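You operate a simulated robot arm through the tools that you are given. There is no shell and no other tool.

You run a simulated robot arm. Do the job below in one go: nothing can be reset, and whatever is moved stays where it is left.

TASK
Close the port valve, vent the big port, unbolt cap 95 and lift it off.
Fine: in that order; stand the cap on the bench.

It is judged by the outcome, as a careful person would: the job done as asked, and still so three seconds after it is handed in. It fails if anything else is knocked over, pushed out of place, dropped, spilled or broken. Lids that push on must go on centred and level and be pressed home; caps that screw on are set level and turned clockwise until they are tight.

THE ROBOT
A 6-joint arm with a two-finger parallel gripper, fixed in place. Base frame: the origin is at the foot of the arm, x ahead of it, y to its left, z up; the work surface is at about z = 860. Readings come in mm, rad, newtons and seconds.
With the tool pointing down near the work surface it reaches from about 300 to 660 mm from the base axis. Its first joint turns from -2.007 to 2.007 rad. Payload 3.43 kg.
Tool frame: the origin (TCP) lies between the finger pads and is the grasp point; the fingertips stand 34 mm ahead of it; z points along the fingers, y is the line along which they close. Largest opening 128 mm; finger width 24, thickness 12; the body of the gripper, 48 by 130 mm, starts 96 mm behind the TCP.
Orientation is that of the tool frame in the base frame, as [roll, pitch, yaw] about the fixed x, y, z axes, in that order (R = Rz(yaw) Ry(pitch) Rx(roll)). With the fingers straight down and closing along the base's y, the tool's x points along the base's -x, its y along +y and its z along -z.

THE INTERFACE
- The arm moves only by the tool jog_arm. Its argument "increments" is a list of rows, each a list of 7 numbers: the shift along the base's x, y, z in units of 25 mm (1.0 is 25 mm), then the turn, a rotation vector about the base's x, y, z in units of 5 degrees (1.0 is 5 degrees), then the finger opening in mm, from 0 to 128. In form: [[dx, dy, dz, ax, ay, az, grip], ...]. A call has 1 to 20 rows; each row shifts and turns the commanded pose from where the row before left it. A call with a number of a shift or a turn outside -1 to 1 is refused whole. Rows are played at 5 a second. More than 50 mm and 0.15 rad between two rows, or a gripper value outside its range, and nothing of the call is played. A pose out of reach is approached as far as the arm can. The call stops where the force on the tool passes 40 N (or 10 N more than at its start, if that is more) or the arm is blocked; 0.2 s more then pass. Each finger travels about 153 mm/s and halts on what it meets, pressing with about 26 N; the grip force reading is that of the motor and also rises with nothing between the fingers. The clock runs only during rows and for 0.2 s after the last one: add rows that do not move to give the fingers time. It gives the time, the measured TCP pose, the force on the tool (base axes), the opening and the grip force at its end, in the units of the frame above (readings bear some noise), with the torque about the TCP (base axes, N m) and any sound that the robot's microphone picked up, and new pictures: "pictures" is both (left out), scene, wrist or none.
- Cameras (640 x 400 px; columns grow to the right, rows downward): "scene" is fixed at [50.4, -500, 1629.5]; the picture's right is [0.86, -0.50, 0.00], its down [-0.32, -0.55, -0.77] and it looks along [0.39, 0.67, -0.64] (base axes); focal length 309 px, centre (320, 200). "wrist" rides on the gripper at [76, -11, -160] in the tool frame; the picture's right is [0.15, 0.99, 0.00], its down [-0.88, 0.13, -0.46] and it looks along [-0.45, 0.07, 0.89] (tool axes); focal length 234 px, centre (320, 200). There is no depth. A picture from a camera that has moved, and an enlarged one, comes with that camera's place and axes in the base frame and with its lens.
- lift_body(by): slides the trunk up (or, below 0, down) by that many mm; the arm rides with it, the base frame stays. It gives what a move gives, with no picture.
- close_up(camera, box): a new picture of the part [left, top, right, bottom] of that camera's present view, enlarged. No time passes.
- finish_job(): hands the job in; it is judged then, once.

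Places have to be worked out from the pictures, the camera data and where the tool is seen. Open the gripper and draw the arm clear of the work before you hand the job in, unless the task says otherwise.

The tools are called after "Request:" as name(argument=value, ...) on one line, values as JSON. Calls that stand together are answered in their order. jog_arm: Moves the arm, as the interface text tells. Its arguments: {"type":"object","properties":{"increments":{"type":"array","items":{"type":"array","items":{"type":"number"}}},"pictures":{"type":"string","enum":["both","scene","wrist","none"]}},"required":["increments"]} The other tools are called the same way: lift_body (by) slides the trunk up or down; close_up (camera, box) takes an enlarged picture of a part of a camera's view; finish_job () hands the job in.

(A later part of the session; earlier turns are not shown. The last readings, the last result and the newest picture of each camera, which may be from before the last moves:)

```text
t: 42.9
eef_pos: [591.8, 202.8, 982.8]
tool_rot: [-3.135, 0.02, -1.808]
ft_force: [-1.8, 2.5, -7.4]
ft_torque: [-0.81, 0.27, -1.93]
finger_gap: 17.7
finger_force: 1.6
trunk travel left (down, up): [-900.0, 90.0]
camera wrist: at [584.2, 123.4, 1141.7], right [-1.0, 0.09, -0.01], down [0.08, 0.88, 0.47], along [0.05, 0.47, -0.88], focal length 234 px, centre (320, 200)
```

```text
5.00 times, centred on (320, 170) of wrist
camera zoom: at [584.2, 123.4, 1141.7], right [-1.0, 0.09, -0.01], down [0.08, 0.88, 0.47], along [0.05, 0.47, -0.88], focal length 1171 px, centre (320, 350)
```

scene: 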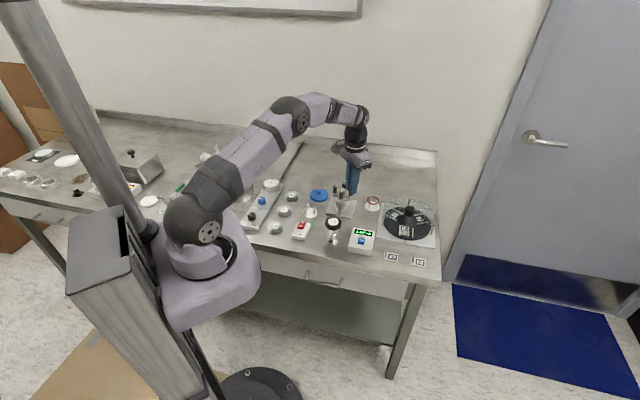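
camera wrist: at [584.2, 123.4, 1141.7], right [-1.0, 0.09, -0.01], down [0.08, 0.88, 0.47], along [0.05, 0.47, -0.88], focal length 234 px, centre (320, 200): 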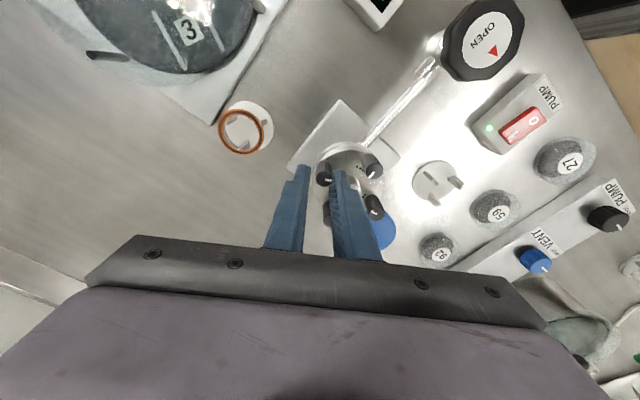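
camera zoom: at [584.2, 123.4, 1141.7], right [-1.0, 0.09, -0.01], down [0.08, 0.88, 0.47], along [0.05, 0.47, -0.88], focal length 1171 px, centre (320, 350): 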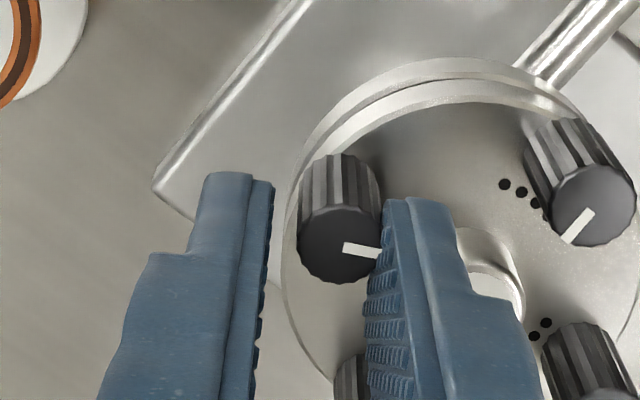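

The load is nearly gone and the cap is back within a few degrees. I open slightly and lift straight up out of the knobs, then level the tool.

Request:
jog_arm(increments=[[-0.02, 0, 0, 0, 0, -0.5, 20], [0, 0, 0.3, 0, 0, 0, 20], [0, 0, 0.5, 0, 0, 0, 26], [0, 0, 0.8, -0.2, 0.13, 0, 30]])

Request:
close_up(camera="wrist", box=[272, 110, 400, 210])

Request:
close_up(camera="scene", box=[322, 168, 370, 218])

```text
t: 43.5
eef_pos: [591.9, 201.6, 983.3]
tool_rot: [-3.137, 0.017, -1.856]
ft_force: [11.0, 6.4, -21.0]
ft_torque: [-0.65, -1.17, -1.69]
finger_gap: 21.1
finger_force: 0.2
trunk travel left (down, up): [-900.0, 90.0]
stopped in row 3: the force on the tool passed its limit at 47 N (the readings are from after the stop); the commanded pose is now the measured one
camera wrist: at [581.4, 123.4, 1142.3], right [-0.99, 0.14, -0.01], down [0.12, 0.87, 0.47], along [0.07, 0.46, -0.88], focal length 234 px, centre (320, 200)
```

scene: 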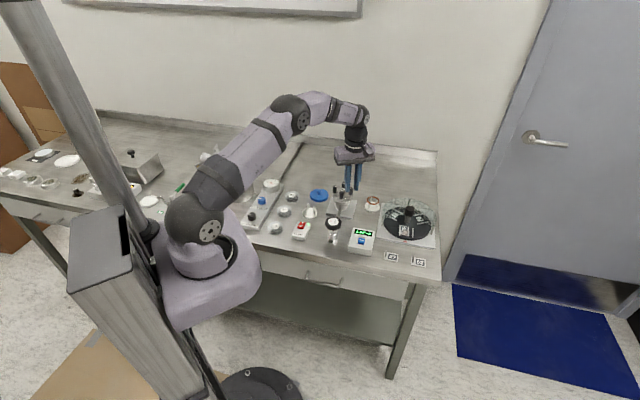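
wrist: 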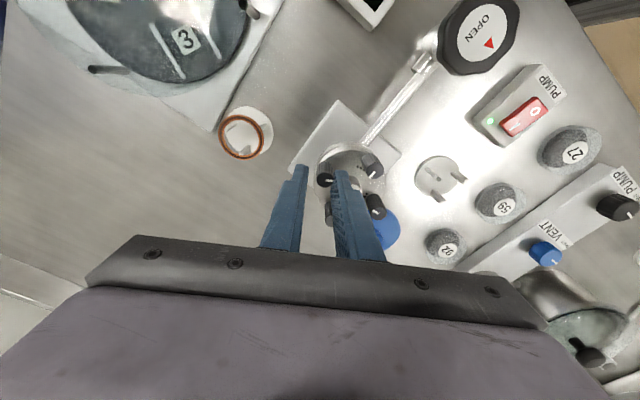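

```text
4.00 times, centred on (336, 160) of wrist
camera zoom: at [581.4, 123.4, 1142.3], right [-0.99, 0.14, -0.01], down [0.12, 0.87, 0.47], along [0.07, 0.46, -0.88], focal length 937 px, centre (256, 360)
```

zoom: 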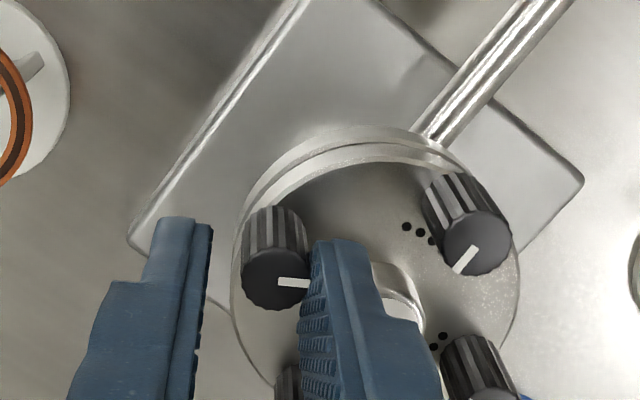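

```text
8.00 times, centred on (346, 193) of scene
camera zoom: at [50.4, -500.0, 1629.5], right [0.86, -0.5, 0.0], down [-0.32, -0.55, -0.77], along [0.39, 0.67, -0.64], focal length 2470 px, centre (112, 256)
```

zoom: 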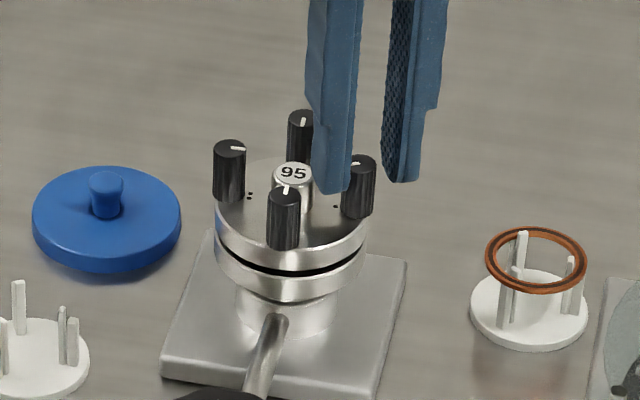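

The lift is blocked: the inner finger is trapped between bolt 1 and the handle, which evidently stands higher than I judged, and opening pushed it harder against the handle. I bring the gap back to the knob's width while keeping the inner finger still, and check the loads.

Request:
jog_arm(increments=[[-0.065, 0.02, 0, 0, 0, 0, 18], [-0.06, 0.016, 0, 0, 0, 0, 14.5], [0, 0, 0, 0, 0, 0, 14.5]], pictures="wrist")

Request:
close_up(camera="wrist", box=[272, 130, 368, 210])

```text
t: 44.3
eef_pos: [587.6, 202.1, 982.8]
tool_rot: [3.14, 0.012, -1.851]
ft_force: [7.8, 4.9, -27.7]
ft_torque: [-0.75, -1.1, -1.58]
finger_gap: 14.1
finger_force: 0.1
trunk travel left (down, up): [-900.0, 90.0]
camera wrist: at [579.7, 124.6, 1142.6], right [-0.99, 0.13, 0.0], down [0.12, 0.88, 0.47], along [0.06, 0.46, -0.88], focal length 234 px, centre (320, 200)
```

wrist: 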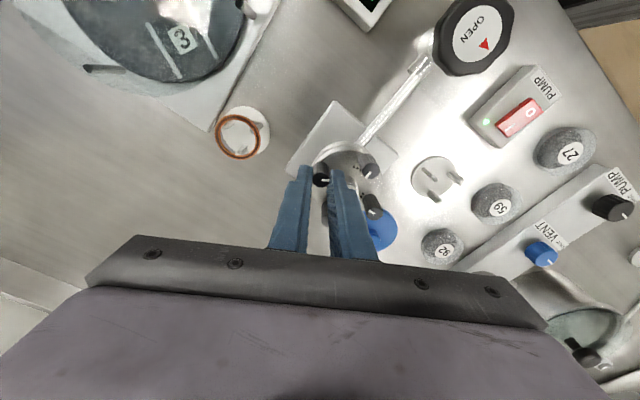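

```text
5.00 times, centred on (320, 170) of wrist
camera zoom: at [579.7, 124.6, 1142.6], right [-0.99, 0.13, 0.0], down [0.12, 0.88, 0.47], along [0.06, 0.46, -0.88], focal length 1171 px, centre (320, 350)
```

zoom: 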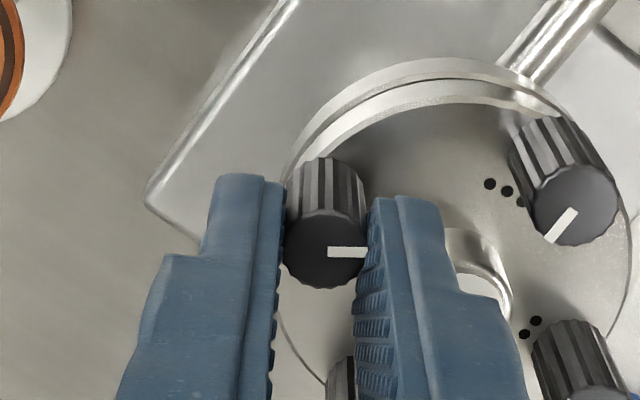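

A steady downward pull of 28 N shows the finger is hooked by the lift. I lower about 1.5 mm to unload it, then rotate back toward the orientation where the finger passed freely before.

Request:
jog_arm(increments=[[0.02, 0, -0.06, 0, 0, 0, 14.5], [0, 0, 0, -0.05, 0.1, -1, 14.5], [0, 0, 0, 0, 0, -1, 14.5], [0, 0, 0, 0, 0, -1, 14.5]], pictures="wrist")

Request:
close_up(camera="wrist", box=[272, 130, 368, 210])

Request:
close_up(camera="scene", box=[322, 168, 370, 218])

```text
t: 45.3
eef_pos: [586.2, 199.1, 985.0]
tool_rot: [3.135, 0.005, -2.114]
ft_force: [-3.2, -7.6, -16.2]
ft_torque: [-0.66, -0.21, 0.08]
finger_gap: 15.1
finger_force: 0.5
trunk travel left (down, up): [-900.0, 90.0]
camera wrist: at [559.4, 127.6, 1144.4], right [-0.92, 0.39, 0.01], down [0.34, 0.82, 0.46], along [0.17, 0.43, -0.89], focal length 234 px, centre (320, 200)
```

wrist: 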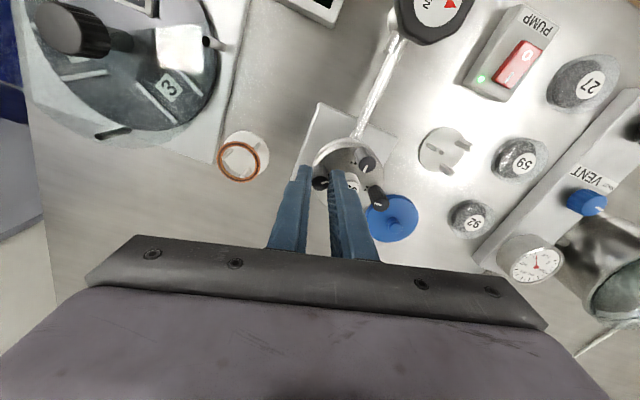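

```text
5.00 times, centred on (320, 170) of wrist
camera zoom: at [559.4, 127.6, 1144.4], right [-0.92, 0.39, 0.01], down [0.34, 0.82, 0.46], along [0.17, 0.43, -0.89], focal length 1171 px, centre (320, 350)
```

zoom: 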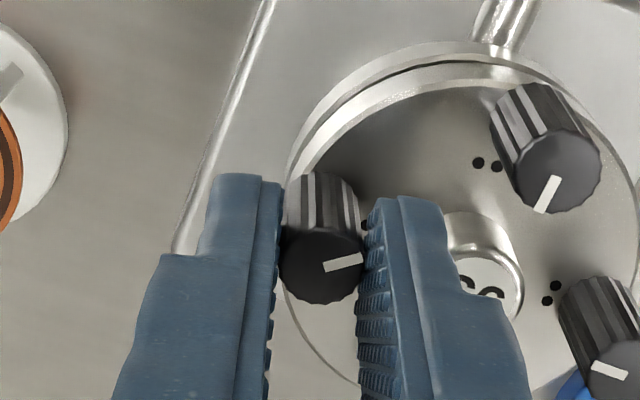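

```text
8.00 times, centred on (346, 193) of scene
camera zoom: at [50.4, -500.0, 1629.5], right [0.86, -0.5, 0.0], down [-0.32, -0.55, -0.77], along [0.39, 0.67, -0.64], focal length 2470 px, centre (112, 256)
```

zoom: 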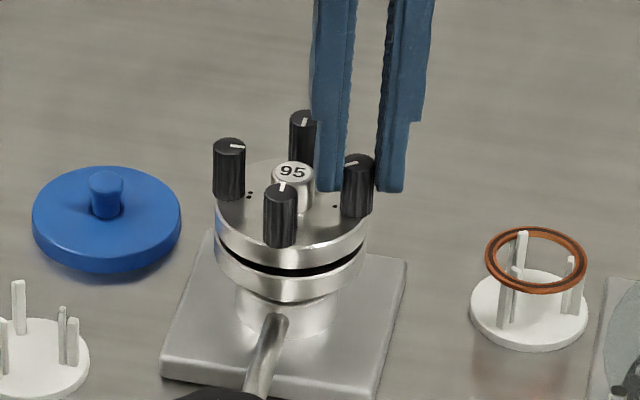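

The torque is gone and the cap is back in its original place. I rotate another 15° so the finger faces the handle squarely, then try a gentle lift.

Request:
jog_arm(increments=[[0.03, 0.01, 0, 0.05, 0.03, -1, 14.6], [0.03, 0.01, 0, 0, 0, -1, 14.6], [0.02, 0, 0, 0, 0, -1, 14.6], [0, 0, 0.1, 0, 0, 0, 14.6], [0, 0, 0.1, 0, 0, 0, 14.6]], pictures="wrist")

Request:
close_up(camera="wrist", box=[272, 130, 368, 210])

Request:
close_up(camera="scene", box=[322, 168, 370, 218])

```text
t: 46.5
eef_pos: [588.8, 203.0, 991.0]
tool_rot: [3.135, 0.012, -2.376]
ft_force: [0.6, -0.3, 0.2]
ft_torque: [-0.03, 0.04, 0.01]
finger_gap: 15.0
finger_force: 0.1
trunk travel left (down, up): [-900.0, 90.0]
camera wrist: at [543.4, 138.9, 1150.2], right [-0.79, 0.61, 0.01], down [0.54, 0.7, 0.47], along [0.28, 0.37, -0.88], focal length 234 px, centre (320, 200)
```

wrist: 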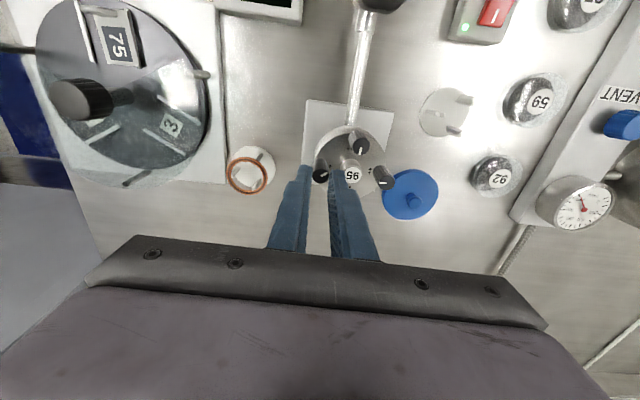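

```text
5.00 times, centred on (320, 170) of wrist
camera zoom: at [543.4, 138.9, 1150.2], right [-0.79, 0.61, 0.01], down [0.54, 0.7, 0.47], along [0.28, 0.37, -0.88], focal length 1171 px, centre (320, 350)
```

zoom: 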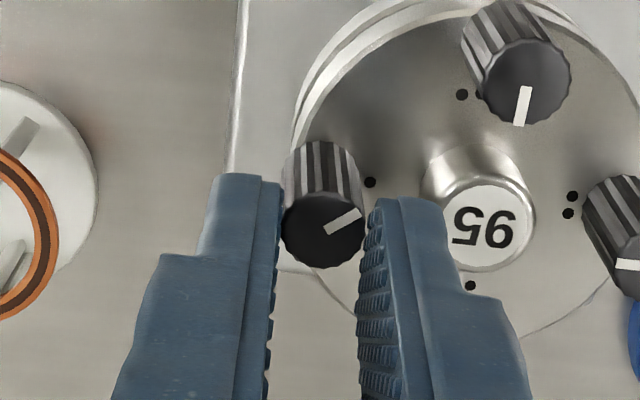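

```text
8.00 times, centred on (346, 193) of scene
camera zoom: at [50.4, -500.0, 1629.5], right [0.86, -0.5, 0.0], down [-0.32, -0.55, -0.77], along [0.39, 0.67, -0.64], focal length 2470 px, centre (112, 256)
```

zoom: 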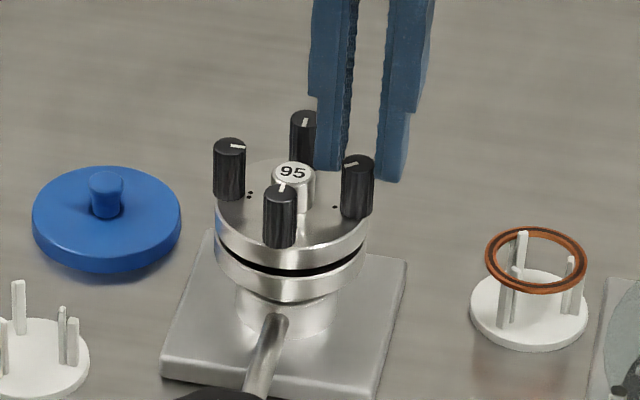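

The finger is free (zero force) and the cap is undisturbed. Re-triangulating from three wrist views puts the knob tops at about z = 963 and the handle top at about 953, roughly 8 mm higher than I assumed. The cap centre is at about (567, 219) and bolt 1 at about (587, 198.4). I lift, level the tool and wind the wrist clockwise for a long turn.

Request:
jog_arm(increments=[[0, 0, 0.6, 0, 0, 0, 15], [-0.07, -0.18, 0.6, -0.15, 0.05, 0, 30], [0, 0, 0, 0, 0, -1, 30], [0, 0, 0, 0, 0, -1, 30], [0, 0, 0, 0, 0, -1, 30], [0, 0, 0, 0, 0, -1, 30], [0, 0, 0, 0, 0, -1, 30], [0, 0, 0, 0, 0, -1, 30], [0, 0, 0, 0, 0, -1, 30], [0, 0, 0, 0, 0, -1, 30], [0, 0, 0, 0, 0, -1, 30], [0, 0, 0, 0, 0, -1, 30], [0, 0, 0, 0, 0, -1, 30], [0, 0, 0, 0, 0, -1, 30], [0, 0, 0, 0, 0, -1, 30], [0, 0, 0, 0, 0, -1, 30], [0, 0, 0, 0, 0, -1, 30], [0, 0, 0, 0, 0, -1, 30], [0, 0, 0, 0, 0, -1, 30], [0, 0, 0, 0, 0, -1, 30]], pictures="wrist")

Request:
close_up(camera="wrist", box=[272, 120, 368, 200])

Request:
close_up(camera="scene", box=[322, 168, 370, 218])

```text
t: 50.7
eef_pos: [585.9, 196.7, 1020.0]
tool_rot: [3.138, -0.001, 2.335]
ft_force: [0.3, -0.1, 0.2]
ft_torque: [0.0, -0.01, 0.01]
finger_gap: 29.8
finger_force: 0.1
trunk travel left (down, up): [-900.0, 90.0]
camera wrist: at [528.2, 243.8, 1181.0], right [0.61, 0.79, 0.0], down [0.7, -0.55, 0.46], along [0.36, -0.28, -0.89], focal length 234 px, centre (320, 200)
```

wrist: 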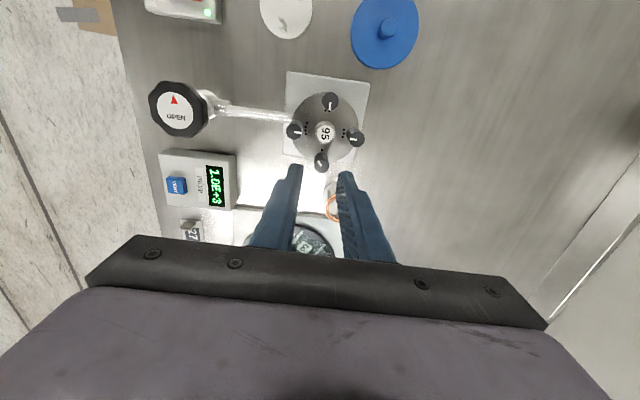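

```text
5.00 times, centred on (320, 160) of wrist
camera zoom: at [528.2, 243.8, 1181.0], right [0.61, 0.79, 0.0], down [0.7, -0.55, 0.46], along [0.36, -0.28, -0.89], focal length 1171 px, centre (320, 400)
```

zoom: 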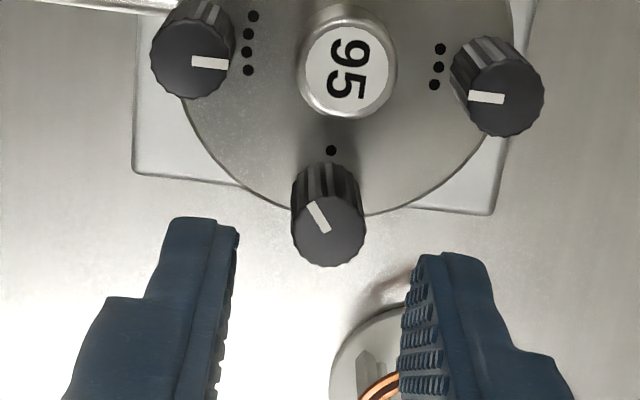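

```text
8.00 times, centred on (346, 193) of scene
camera zoom: at [50.4, -500.0, 1629.5], right [0.86, -0.5, 0.0], down [-0.32, -0.55, -0.77], along [0.39, 0.67, -0.64], focal length 2470 px, centre (112, 256)
```

zoom: 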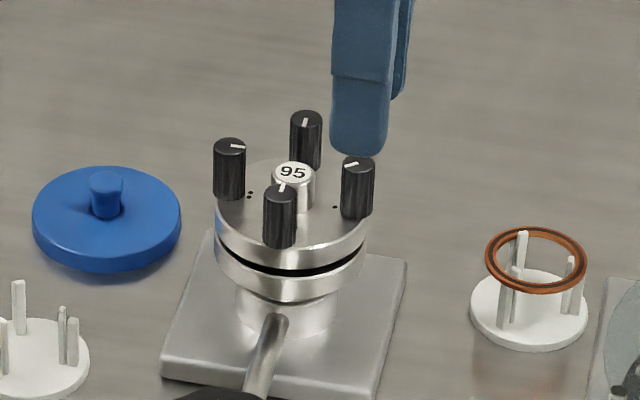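

This view shows the dot marks clearly, and combining the views gives knob tops at about 959 and the handle top at about 951. I correct by (+1.3, +1.7) mm and keep winding the wrist clockwise.

Request:
jog_arm(increments=[[0.05, 0.07, 0, 0, 0, -1, 30], [0, 0, 0, 0, 0, -1, 30], [0, 0, 0, 0, 0, -1, 30], [0, 0, 0, 0, 0, -1, 30], [0, 0, 0, 0, 0, -1, 30], [0, 0, 0, 0, 0, -1, 30], [0, 0, 0, 0, 0, -1, 30], [0, 0, 0, 0, 0, -1, 30], [0, 0, 0, 0, 0, -1, 30], [0, 0, 0, 0, 0, -1, 30], [0, 0, 0, 0, 0, -1, 30], [0, 0, 0, 0, 0, -1, 30], [0, 0, 0, 0, 0, -1, 30], [0, 0, 0, 0, 0, -1, 30], [0, 0, 0, 0, 0, -1, 30], [0, 0, 0, 0, 0, -1, 30], [0, 0, 0, 0, 0, -1, 30], [0, 0, 0, 0, 0, -1, 30]], pictures="wrist")

Request:
close_up(camera="wrist", box=[272, 120, 368, 200])

```text
t: 54.5
eef_pos: [586.9, 197.9, 1020.9]
tool_rot: [3.14, -0.003, 0.766]
ft_force: [-0.3, 0.1, -0.2]
ft_torque: [0.03, 0.0, 0.03]
finger_gap: 30.0
finger_force: 0.0
trunk travel left (down, up): [-900.0, 90.0]
camera wrist: at [636.8, 259.3, 1180.9], right [0.79, -0.61, 0.0], down [-0.55, -0.7, 0.46], along [-0.28, -0.36, -0.89], focal length 234 px, centre (320, 200)
```

wrist: 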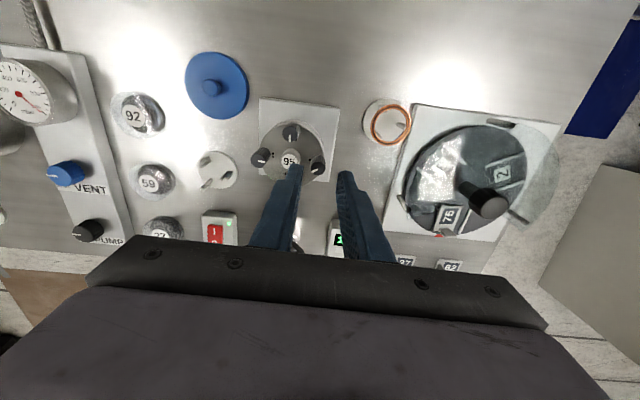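

```text
5.00 times, centred on (320, 160) of wrist
camera zoom: at [636.8, 259.3, 1180.9], right [0.79, -0.61, 0.0], down [-0.55, -0.7, 0.46], along [-0.28, -0.36, -0.89], focal length 1171 px, centre (320, 400)
```

zoom: 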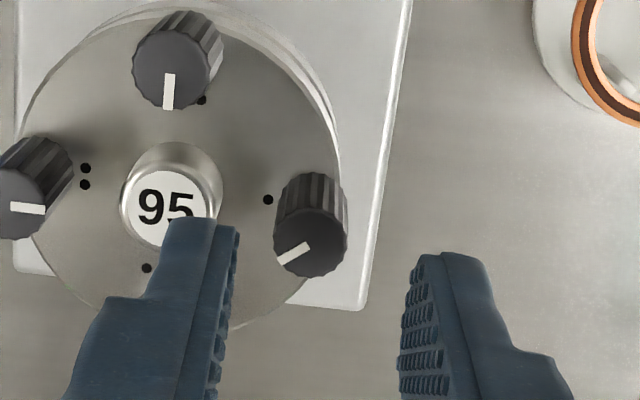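

Solving both views for the offset, I need to shift (−1.7, +0.8) mm. I then descend in steps, watching the vertical force, to tips at about z = 953, which is above the handle top and about 6 mm onto the knob.

Request:
jog_arm(increments=[[-0.066, 0.03, 0, 0, 0, 0, 26], [0, 0, -0.6, 0, 0, 0, 26], [0, 0, -0.6, 0, 0, 0, 26], [0, 0, -0.1, 0, 0, 0, 26]], pictures="wrist")

Request:
close_up(camera="wrist", box=[272, 130, 368, 210])

Request:
close_up(camera="scene", box=[322, 168, 370, 218])

```text
t: 55.5
eef_pos: [586.6, 199.2, 987.6]
tool_rot: [3.14, -0.001, 0.767]
ft_force: [0.5, 0.8, 0.1]
ft_torque: [-0.02, -0.01, -0.02]
finger_gap: 26.0
finger_force: 0.1
trunk travel left (down, up): [-900.0, 90.0]
camera wrist: at [635.1, 260.3, 1148.4], right [0.79, -0.61, 0.0], down [-0.55, -0.7, 0.45], along [-0.28, -0.36, -0.89], focal length 234 px, centre (320, 200)
```

wrist: 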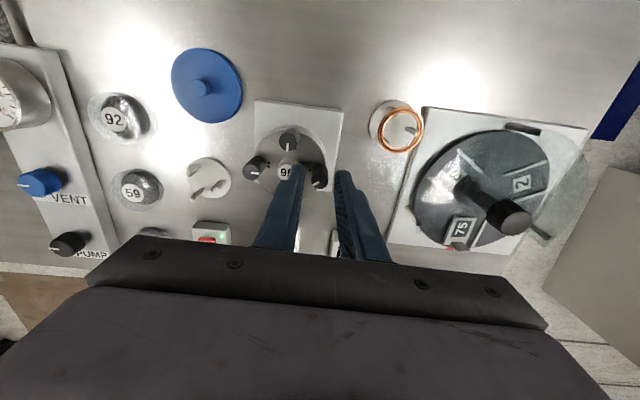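

```text
5.00 times, centred on (320, 170) of wrist
camera zoom: at [635.1, 260.3, 1148.4], right [0.79, -0.61, 0.0], down [-0.55, -0.7, 0.45], along [-0.28, -0.36, -0.89], focal length 1171 px, centre (320, 350)
```

zoom: 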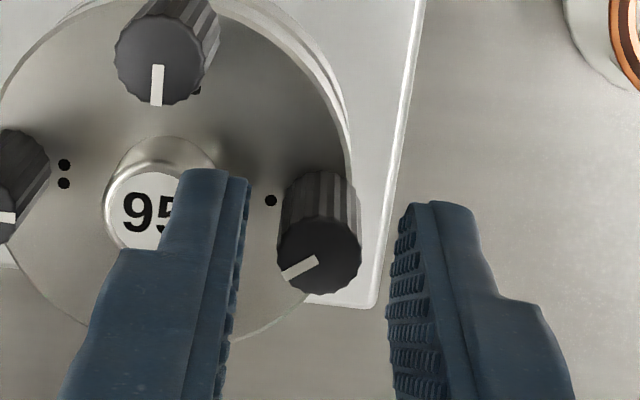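

```text
8.00 times, centred on (346, 193) of scene
camera zoom: at [50.4, -500.0, 1629.5], right [0.86, -0.5, 0.0], down [-0.32, -0.55, -0.77], along [0.39, 0.67, -0.64], focal length 2470 px, centre (112, 256)
```

zoom: 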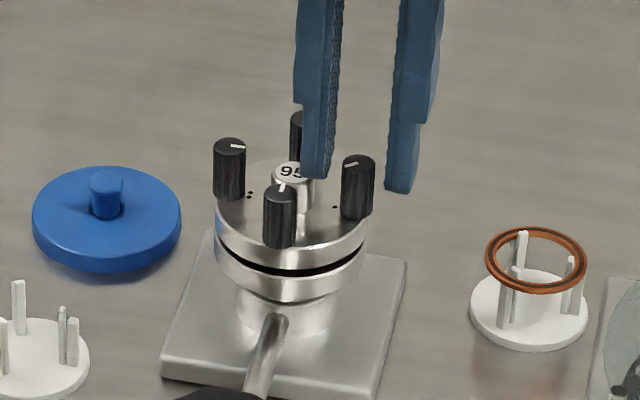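

The tips are at about 953.6 with no contact and the knob is centred. I close on bolt 1 and turn counter-clockwise in a controlled batch.

Request:
jog_arm(increments=[[0, 0, 0, 0, 0, 0, 0], [0, 0, 0, 0, 0, 0, 0], [0, 0, 0, 0, 0, 1, 0], [0, 0, 0, 0, 0, 1, 0], [0, 0, 0, 0, 0, 1, 0], [0, 0, 0, 0, 0, 1, 0], [0, 0, 0, 0, 0, 1, 0], [0, 0, 0, 0, 0, 1, 0]], pictures="wrist")

Request:
close_up(camera="wrist", box=[272, 130, 368, 210])

```text
t: 57.3
eef_pos: [586.9, 199.5, 987.6]
tool_rot: [3.14, 0.001, 1.293]
ft_force: [-0.9, -0.3, -0.4]
ft_torque: [-0.24, 0.03, 0.01]
finger_gap: 13.9
finger_force: 26.8
trunk travel left (down, up): [-900.0, 90.0]
camera wrist: at [598.4, 275.4, 1148.2], right [0.99, -0.13, 0.0], down [-0.12, -0.88, 0.46], along [-0.06, -0.45, -0.89], focal length 234 px, centre (320, 200)
```

wrist: 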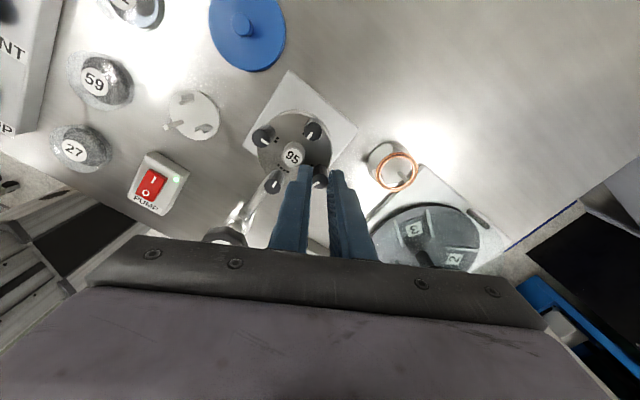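

```text
5.00 times, centred on (320, 170) of wrist
camera zoom: at [598.4, 275.4, 1148.2], right [0.99, -0.13, 0.0], down [-0.12, -0.88, 0.46], along [-0.06, -0.45, -0.89], focal length 1171 px, centre (320, 350)
```

zoom: 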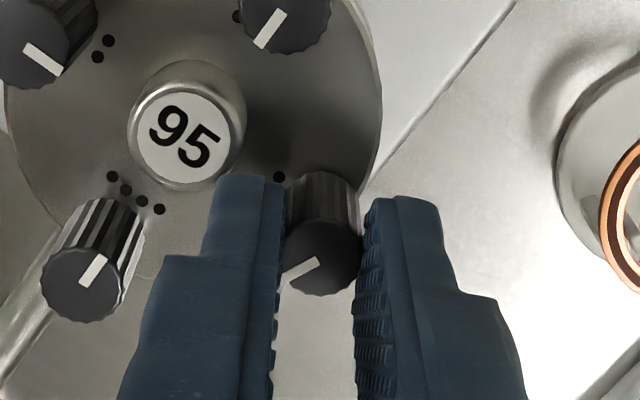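

No side load now, and the knob turned with the fingers with almost no slip. I continue counter-clockwise.

Request:
jog_arm(increments=[[0, 0, 0, 0, 0, 1, 0], [0, 0, 0, 0, 0, 1, 0], [0, 0, 0, 0, 0, 1, 0], [0, 0, 0, 0, 0, 1, 0], [0, 0, 0, 0, 0, 1, 0], [0, 0, 0, 0, 0, 1, 0], [0, 0, 0, 0, 0, 1, 0], [0, 0, 0, 0, 0, 1, 0], [0, 0, 0, 0, 0, 1, 0], [0, 0, 0, 0, 0, 1, 0], [0, 0, 0, 0, 0, 1, 0], [0, 0, 0, 0, 0, 1, 0]], pictures="wrist")

Request:
close_up(camera="wrist", box=[272, 130, 368, 210])

Request:
close_up(camera="scene", box=[322, 168, 370, 218])

```text
t: 59.9
eef_pos: [587.0, 199.0, 989.0]
tool_rot: [3.139, -0.001, 2.339]
ft_force: [-1.6, 0.0, -0.4]
ft_torque: [-0.09, 0.28, -0.04]
finger_gap: 14.2
finger_force: 25.5
trunk travel left (down, up): [-900.0, 90.0]
camera wrist: at [527.4, 246.1, 1148.5], right [0.61, 0.79, 0.0], down [0.71, -0.54, 0.45], along [0.36, -0.28, -0.89], focal length 234 px, centre (320, 200)
```

wrist: 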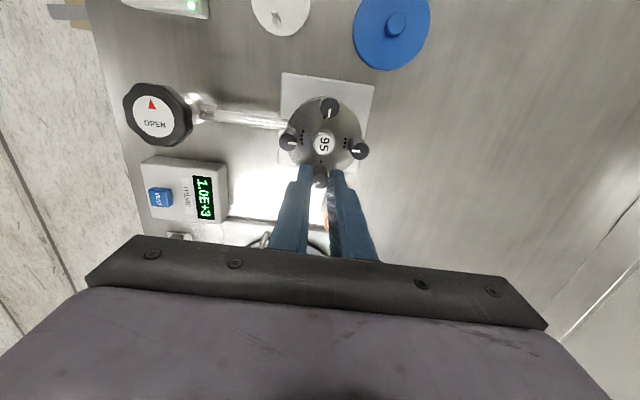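

```text
5.00 times, centred on (320, 170) of wrist
camera zoom: at [527.4, 246.1, 1148.5], right [0.61, 0.79, 0.0], down [0.71, -0.54, 0.45], along [0.36, -0.28, -0.89], focal length 1171 px, centre (320, 350)
```

zoom: 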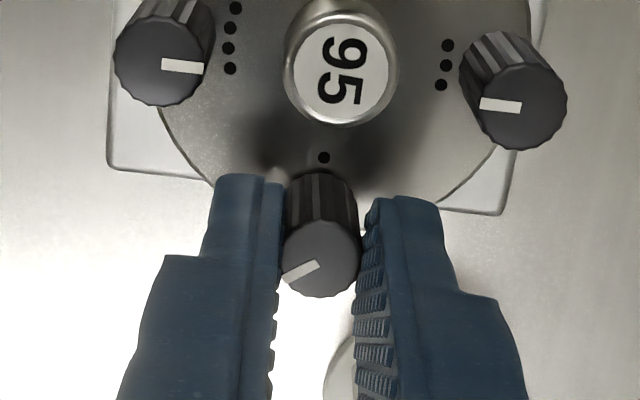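

```text
8.00 times, centred on (346, 193) of scene
camera zoom: at [50.4, -500.0, 1629.5], right [0.86, -0.5, 0.0], down [-0.32, -0.55, -0.77], along [0.39, 0.67, -0.64], focal length 2470 px, centre (112, 256)
```

zoom: 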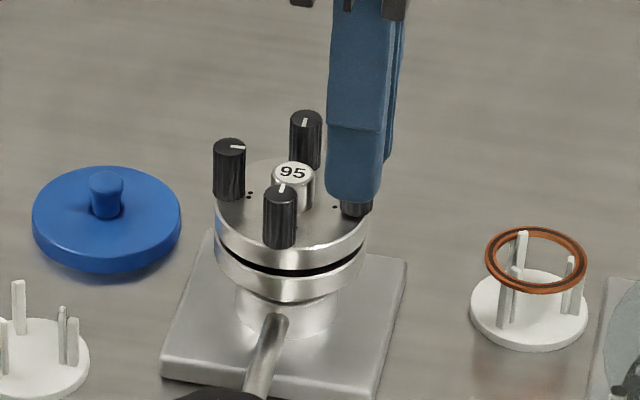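

It is still turning cleanly (90° in this grip, no load). I keep going.

Request:
jog_arm(increments=[[0, 0, 0, 0, 0, 1, 0], [0, 0, 0, 0, 0, 1, 0], [0, 0, 0, 0, 0, 1, 0], [0, 0, 0, 0, 0, 1, 0], [0, 0, 0, 0, 0, 1, 0], [0, 0, 0, 0, 0, 1, 0], [0, 0, 0, 0, 0, 1, 0], [0, 0, 0, 0, 0, 1, 0], [0, 0, 0, 0, 0, 1, 0], [0, 0, 0, 0, 0, 1, 0], [0, 0, 0, 0, 0, 1, 0], [0, 0, 0, 0, 0, 1, 0], [0, 0, 0, 0, 0, 1, 0], [0, 0, 0, 0, 0, 1, 0], [0, 0, 0, 0, 0, 1, 0], [0, 0, 0, 0, 0, 1, 0], [0, 0, 0, 0, 0, 1, 0], [0, 0, 0, 0, 0, 1, 0]], pictures="wrist")

Request:
close_up(camera="wrist", box=[272, 130, 368, 210])

Request:
close_up(camera="scene", box=[322, 168, 370, 218])

```text
t: 63.7
eef_pos: [587.0, 199.4, 989.3]
tool_rot: [-3.141, 0.0, -2.374]
ft_force: [1.3, -1.0, -0.3]
ft_torque: [-0.27, -0.07, -0.07]
finger_gap: 14.0
finger_force: 25.6
trunk travel left (down, up): [-900.0, 90.0]
camera wrist: at [542.1, 139.0, 1148.5], right [-0.79, 0.61, 0.0], down [0.54, 0.71, 0.46], along [0.28, 0.36, -0.89], focal length 234 px, centre (320, 200)
```

wrist: 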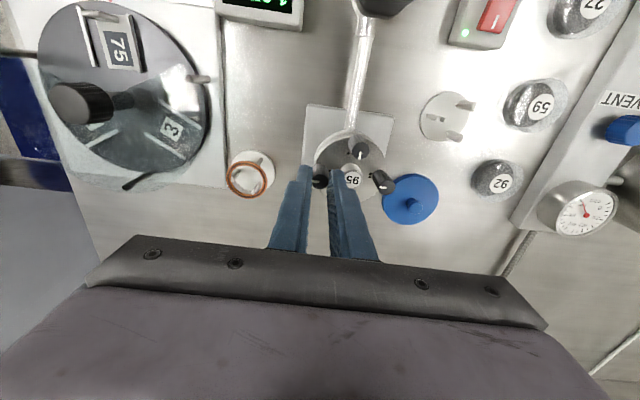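

```text
5.00 times, centred on (320, 170) of wrist
camera zoom: at [542.1, 139.0, 1148.5], right [-0.79, 0.61, 0.0], down [0.54, 0.71, 0.46], along [0.28, 0.36, -0.89], focal length 1171 px, centre (320, 350)
```

zoom: 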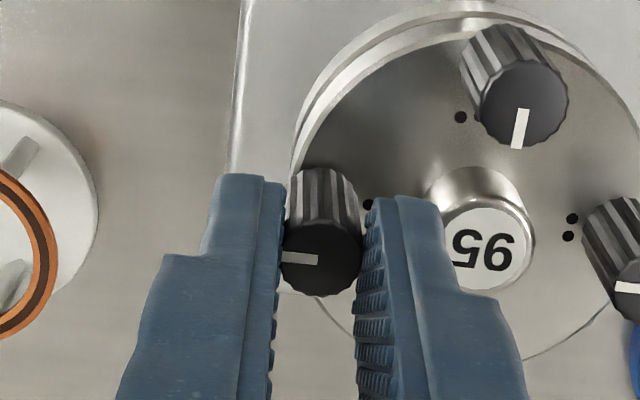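

```text
8.00 times, centred on (346, 193) of scene
camera zoom: at [50.4, -500.0, 1629.5], right [0.86, -0.5, 0.0], down [-0.32, -0.55, -0.77], along [0.39, 0.67, -0.64], focal length 2470 px, centre (112, 256)
```

zoom: 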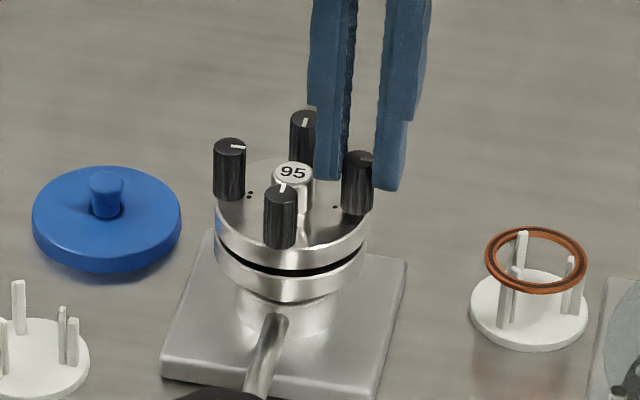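

The knob has risen about 3 mm and turned about 187° in total. Some slip appeared in the last part, so I check whether it has reached the end of its travel with another 30°.

Request:
jog_arm(increments=[[0, 0, 0, 0, 0, 1, 0], [0, 0, 0, 0, 0, 1, 0], [0, 0, 0, 0, 0, 1, 0], [0, 0, 0, 0, 0, 1, 0], [0, 0, 0, 0, 0, 1, 0], [0, 0, 0, 0, 0, 1, 0]], pictures="wrist")

Request:
close_up(camera="wrist", box=[272, 130, 368, 210])

Request:
close_up(camera="scene", box=[322, 168, 370, 218])

```text
t: 65.1
eef_pos: [586.7, 199.7, 988.2]
tool_rot: [-3.141, -0.001, -1.85]
ft_force: [0.3, -1.0, 1.4]
ft_torque: [-0.16, -0.17, -0.13]
finger_gap: 13.9
finger_force: 26.1
trunk travel left (down, up): [-900.0, 90.0]
camera wrist: at [578.5, 123.6, 1148.4], right [-0.99, 0.13, 0.0], down [0.12, 0.88, 0.46], along [0.06, 0.45, -0.89], focal length 234 px, centre (320, 200)
```

wrist: 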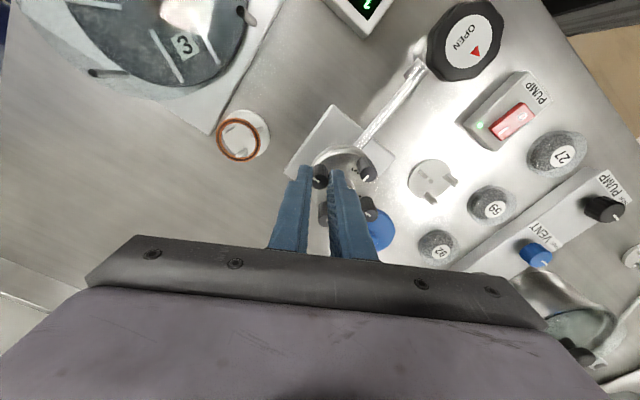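

```text
5.00 times, centred on (320, 170) of wrist
camera zoom: at [578.5, 123.6, 1148.4], right [-0.99, 0.13, 0.0], down [0.12, 0.88, 0.46], along [0.06, 0.45, -0.89], focal length 1171 px, centre (320, 350)
```

zoom: 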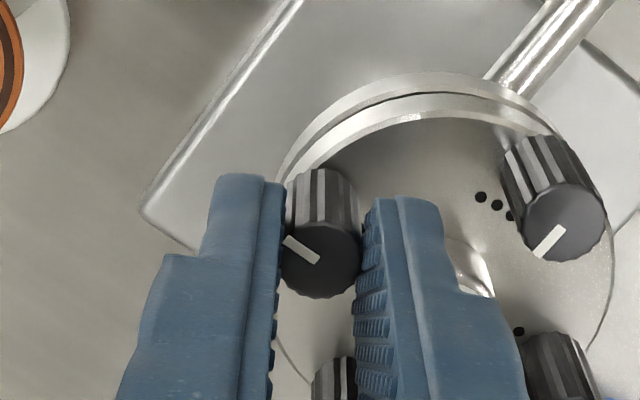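

```text
8.00 times, centred on (346, 193) of scene
camera zoom: at [50.4, -500.0, 1629.5], right [0.86, -0.5, 0.0], down [-0.32, -0.55, -0.77], along [0.39, 0.67, -0.64], focal length 2470 px, centre (112, 256)
```

zoom: 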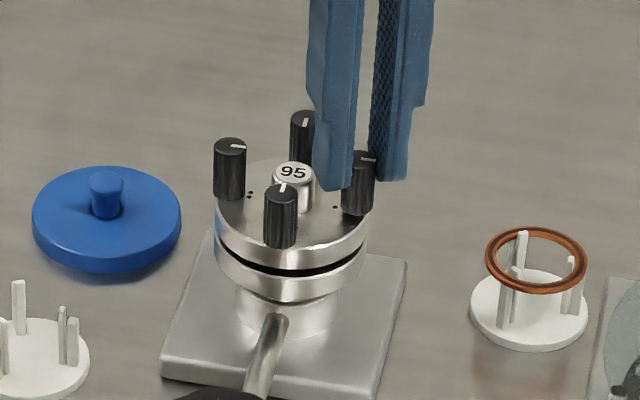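

The pointer stayed put at −45° while the fingers slipped, so bolt 1 is at its end stop: half a turn out and raised about 3 mm, a captive bolt. I release it, lift, and move to bolt 2 (two dots, opposite corner) while winding the wrist back.

Request:
jog_arm(increments=[[0, 0, 0, 0, 0, 0, 24], [0, 0, 0, 0, 0, 0, 24], [0, 0, 0.7, 0, 0, 0, 24], [0, 0, 0.7, 0, 0, 0, 24], [-0.1, 0.102, 0, 0, 0, -1, 26], [-0.1, 0.102, 0, 0, 0, -1, 26], [-0.1, 0.102, 0, 0, 0, -1, 26], [-0.1, 0.102, 0, 0, 0, -1, 26], [-0.1, 0.102, 0, 0, 0, -1, 26], [-0.1, 0.102, 0, 0, 0, -1, 26], [-0.1, 0.102, 0, 0, 0, -1, 26], [-0.1, 0.102, 0, 0, 0, -1, 26], [-0.1, 0.102, 0, 0, 0, -1, 26], [-0.1, 0.102, 0, 0, 0, -1, 26], [-0.1, 0.102, 0, 0, 0, -1, 26], [-0.1, 0.102, 0, 0, 0, -1, 26], [-0.1, 0.102, 0, 0, 0, -1, 26], [-0.1, 0.102, 0, 0, 0, -1, 26], [-0.1, 0.102, 0, 0, 0, -1, 26], [-0.1, 0.102, 0, 0, 0, -1, 26]], pictures="wrist")

Request:
close_up(camera="wrist", box=[272, 120, 368, 200])

Request:
close_up(camera="scene", box=[322, 168, 370, 218])

```text
t: 69.3
eef_pos: [548.5, 240.7, 1023.1]
tool_rot: [-3.14, -0.002, 3.033]
ft_force: [-0.6, -0.3, 0.3]
ft_torque: [0.0, -0.05, 0.02]
finger_gap: 25.9
finger_force: 0.0
trunk travel left (down, up): [-900.0, 90.0]
camera wrist: at [472.0, 236.5, 1183.3], right [-0.04, 1.0, 0.0], down [0.89, 0.03, 0.45], along [0.45, 0.02, -0.89], focal length 234 px, centre (320, 200)
```

wrist: 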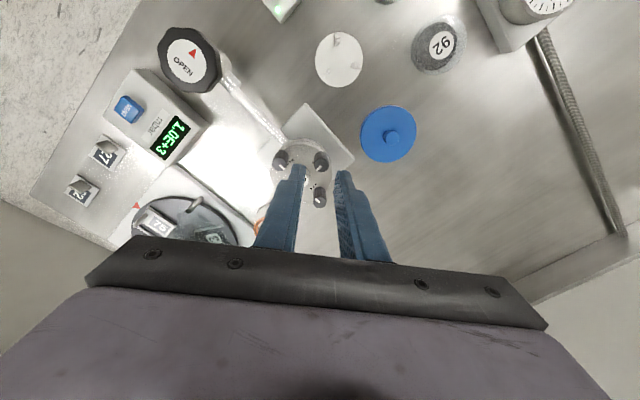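

```text
5.00 times, centred on (320, 160) of wrist
camera zoom: at [472.0, 236.5, 1183.3], right [-0.04, 1.0, 0.0], down [0.89, 0.03, 0.45], along [0.45, 0.02, -0.89], focal length 1171 px, centre (320, 400)
```

zoom: 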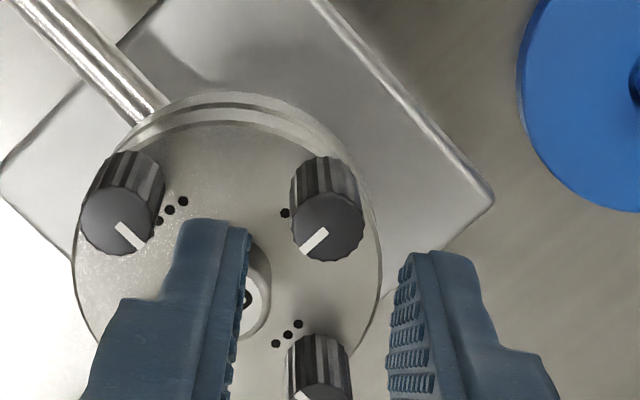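

```text
8.00 times, centred on (346, 193) of scene
camera zoom: at [50.4, -500.0, 1629.5], right [0.86, -0.5, 0.0], down [-0.32, -0.55, -0.77], along [0.39, 0.67, -0.64], focal length 2470 px, centre (112, 256)
```

zoom: 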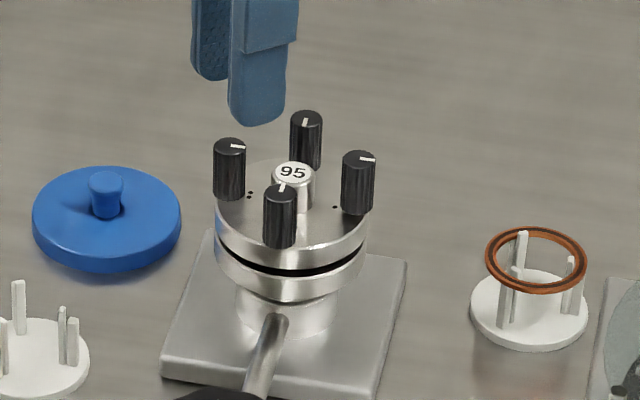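

Bolt 1's knob clearly stands higher with its pointer reversed, and nothing else has moved. I continue winding back over bolt 2.

Request:
jog_arm(increments=[[0, 0, 0, 0, 0, -1, 26], [0, 0, 0, 0, 0, -1, 26], [0, 0, 0, 0, 0, -1, 26], [0, 0, 0, 0, 0, -1, 26], [0, 0, 0, 0, 0, -1, 26], [0, 0, 0, 0, 0, -1, 26], [0, 0, 0, 0, 0, -1, 26], [0, 0, 0, 0, 0, -1, 26], [0, 0, 0, 0, 0, -1, 26], [0, 0, 0, 0, 0, -1, 26], [0, 0, 0, 0, 0, -1, 26], [0, 0, 0, 0, 0, -1, 26], [0, 0, 0, 0, 0, -1, 26], [0, 0, 0, 0, 0, -1, 26], [0, 0, 0, 0, 0, -1, 26], [0, 0, 0, 0, 0, -1, 26], [0, 0, 0, 0, 0, -1, 26], [0, 0, 0, 0, 0, -1, 26], [0, 0, 0, 0, 0, -1, 26], [0, 0, 0, 0, 0, -1, 26]], pictures="wrist")

Request:
close_up(camera="wrist", box=[272, 120, 368, 200])

```text
t: 73.5
eef_pos: [546.0, 238.5, 1024.0]
tool_rot: [3.141, -0.003, 1.287]
ft_force: [-0.3, 0.5, -0.3]
ft_torque: [0.02, 0.02, 0.03]
finger_gap: 26.0
finger_force: 0.1
trunk travel left (down, up): [-900.0, 90.0]
camera wrist: at [558.3, 315.4, 1183.6], right [0.99, -0.14, 0.0], down [-0.12, -0.88, 0.46], along [-0.06, -0.45, -0.89], focal length 234 px, centre (320, 200)
```

wrist: 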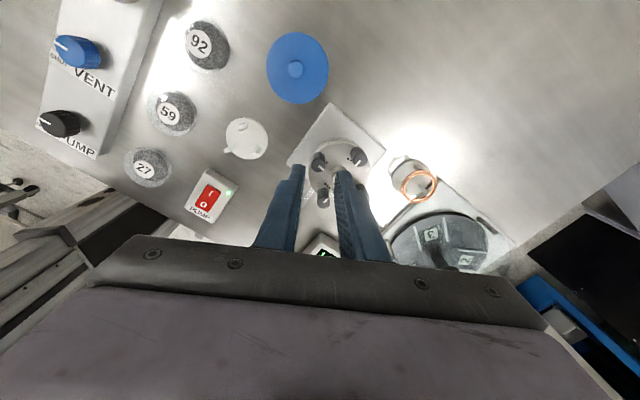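

```text
5.00 times, centred on (320, 160) of wrist
camera zoom: at [558.3, 315.4, 1183.6], right [0.99, -0.14, 0.0], down [-0.12, -0.88, 0.46], along [-0.06, -0.45, -0.89], focal length 1171 px, centre (320, 400)
```

zoom: 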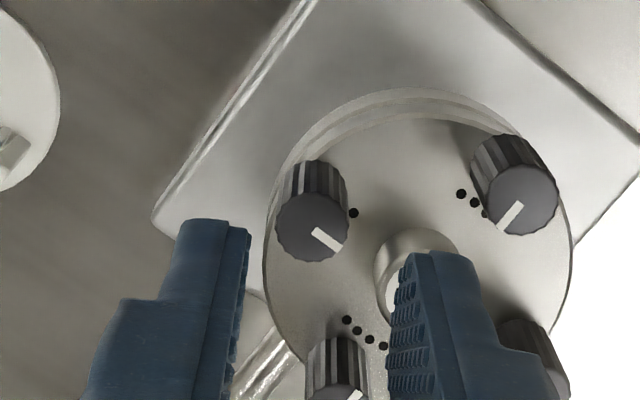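

The offset at both yaws agrees: bolt 2 is (−1.25, +1.8) mm from the tool axis. I correct, descend to the same height as before and grip.

Request:
jog_arm(increments=[[-0.05, 0.072, 0, 0, 0, 0, 26], [0, 0, -0.7, 0, 0, 0, 26], [0, 0, -0.6, 0, 0, 0, 26], [0, 0, -0.1, 0, 0, 0, 26], [0, 0, 0, 0, 0, 0, 0], [0, 0, 0, 0, 0, 0, 0]], pictures="wrist")

Request:
close_up(camera="wrist", box=[272, 130, 368, 210])

Request:
close_up(camera="scene", box=[322, 168, 370, 218])

```text
t: 74.9
eef_pos: [544.5, 240.8, 989.5]
tool_rot: [3.14, -0.001, 1.289]
ft_force: [-0.5, -0.2, 1.8]
ft_torque: [-0.03, -0.07, 0.05]
finger_gap: 13.8
finger_force: 26.4
trunk travel left (down, up): [-900.0, 90.0]
camera wrist: at [556.9, 317.3, 1148.9], right [0.99, -0.13, 0.0], down [-0.12, -0.88, 0.45], along [-0.06, -0.45, -0.89], focal length 234 px, centre (320, 200)
```

wrist: 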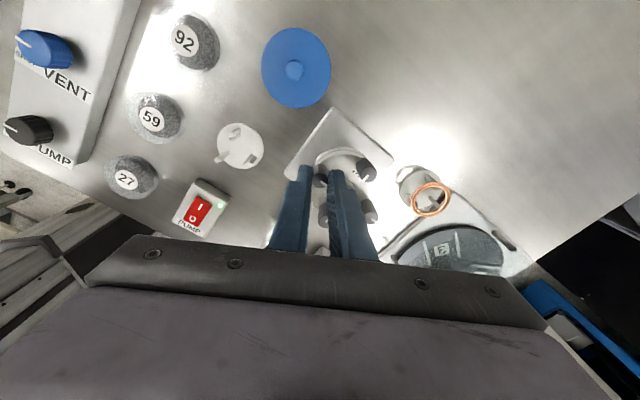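

```text
5.00 times, centred on (320, 170) of wrist
camera zoom: at [556.9, 317.3, 1148.9], right [0.99, -0.13, 0.0], down [-0.12, -0.88, 0.45], along [-0.06, -0.45, -0.89], focal length 1171 px, centre (320, 350)
```

zoom: 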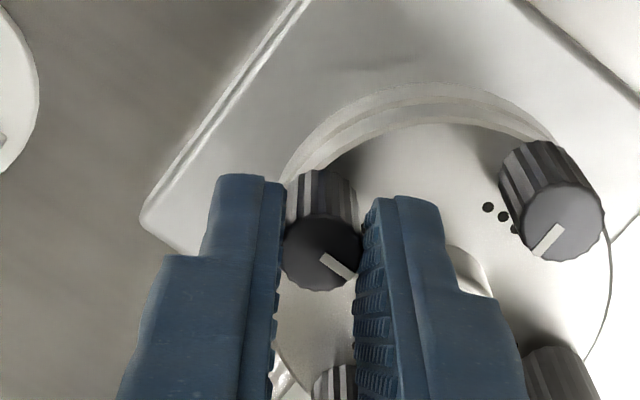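

```text
8.00 times, centred on (346, 193) of scene
camera zoom: at [50.4, -500.0, 1629.5], right [0.86, -0.5, 0.0], down [-0.32, -0.55, -0.77], along [0.39, 0.67, -0.64], focal length 2470 px, centre (112, 256)
```

zoom: 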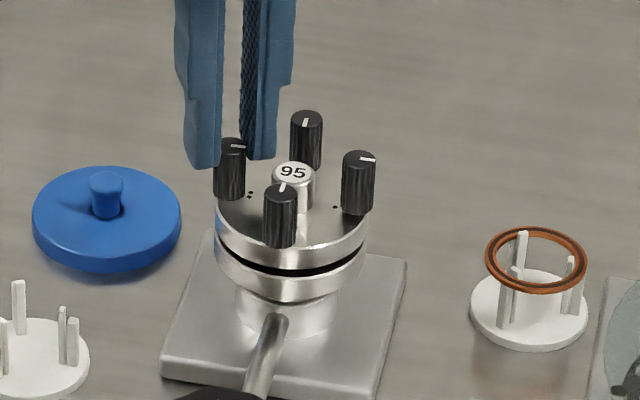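

Bolt 2 is gripped with almost no side force. I turn it counter-clockwise 100°.

Request:
jog_arm(increments=[[0, 0, 0, 0, 0, 1, 0], [0, 0, 0, 0, 0, 1, 0], [0, 0, 0, 0, 0, 1, 0], [0, 0, 0, 0, 0, 1, 0], [0, 0, 0, 0, 0, 1, 0], [0, 0, 0, 0, 0, 1, 0], [0, 0, 0, 0, 0, 1, 0], [0, 0, 0, 0, 0, 1, 0], [0, 0, 0, 0, 0, 1, 0], [0, 0, 0, 0, 0, 1, 0], [0, 0, 0, 0, 0, 1, 0], [0, 0, 0, 0, 0, 1, 0], [0, 0, 0, 0, 0, 1, 0], [0, 0, 0, 0, 0, 1, 0], [0, 0, 0, 0, 0, 1, 0], [0, 0, 0, 0, 0, 1, 0], [0, 0, 0, 0, 0, 1, 0], [0, 0, 0, 0, 0, 1, 0], [0, 0, 0, 0, 0, 1, 0], [0, 0, 0, 0, 0, 1, 0]], pictures="wrist")

Request:
close_up(camera="wrist", box=[272, 130, 368, 210])

Request:
close_up(camera="scene", box=[322, 168, 370, 218])

```text
t: 79.1
eef_pos: [544.0, 239.1, 988.1]
tool_rot: [3.14, -0.002, 3.037]
ft_force: [-7.4, -5.5, -0.1]
ft_torque: [-0.14, 0.67, -0.05]
finger_gap: 14.3
finger_force: 26.5
trunk travel left (down, up): [-900.0, 90.0]
camera wrist: at [470.0, 237.3, 1148.4], right [-0.04, 1.0, 0.0], down [0.89, 0.04, 0.45], along [0.45, 0.02, -0.89], focal length 234 px, centre (320, 200)
```

wrist: 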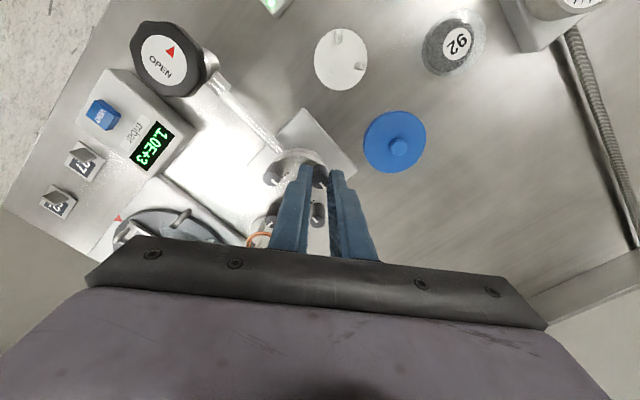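

```text
5.00 times, centred on (320, 170) of wrist
camera zoom: at [470.0, 237.3, 1148.4], right [-0.04, 1.0, 0.0], down [0.89, 0.04, 0.45], along [0.45, 0.02, -0.89], focal length 1171 px, centre (320, 350)
```

zoom: 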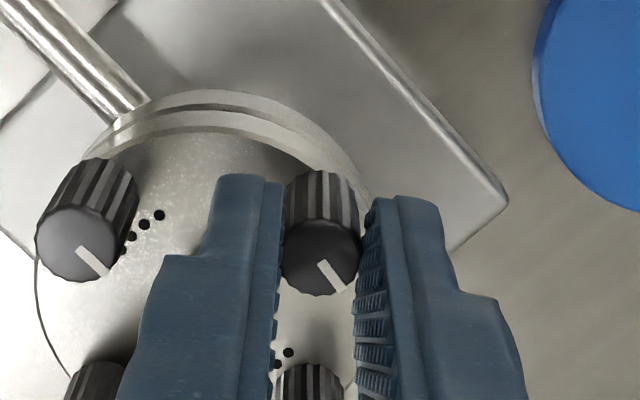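

```text
8.00 times, centred on (346, 193) of scene
camera zoom: at [50.4, -500.0, 1629.5], right [0.86, -0.5, 0.0], down [-0.32, -0.55, -0.77], along [0.39, 0.67, -0.64], focal length 2470 px, centre (112, 256)
```

zoom: 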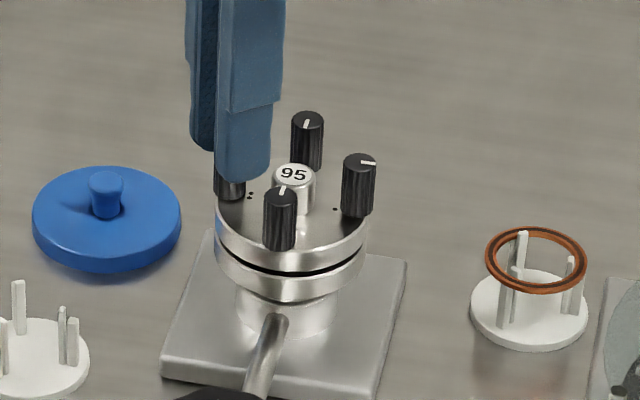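

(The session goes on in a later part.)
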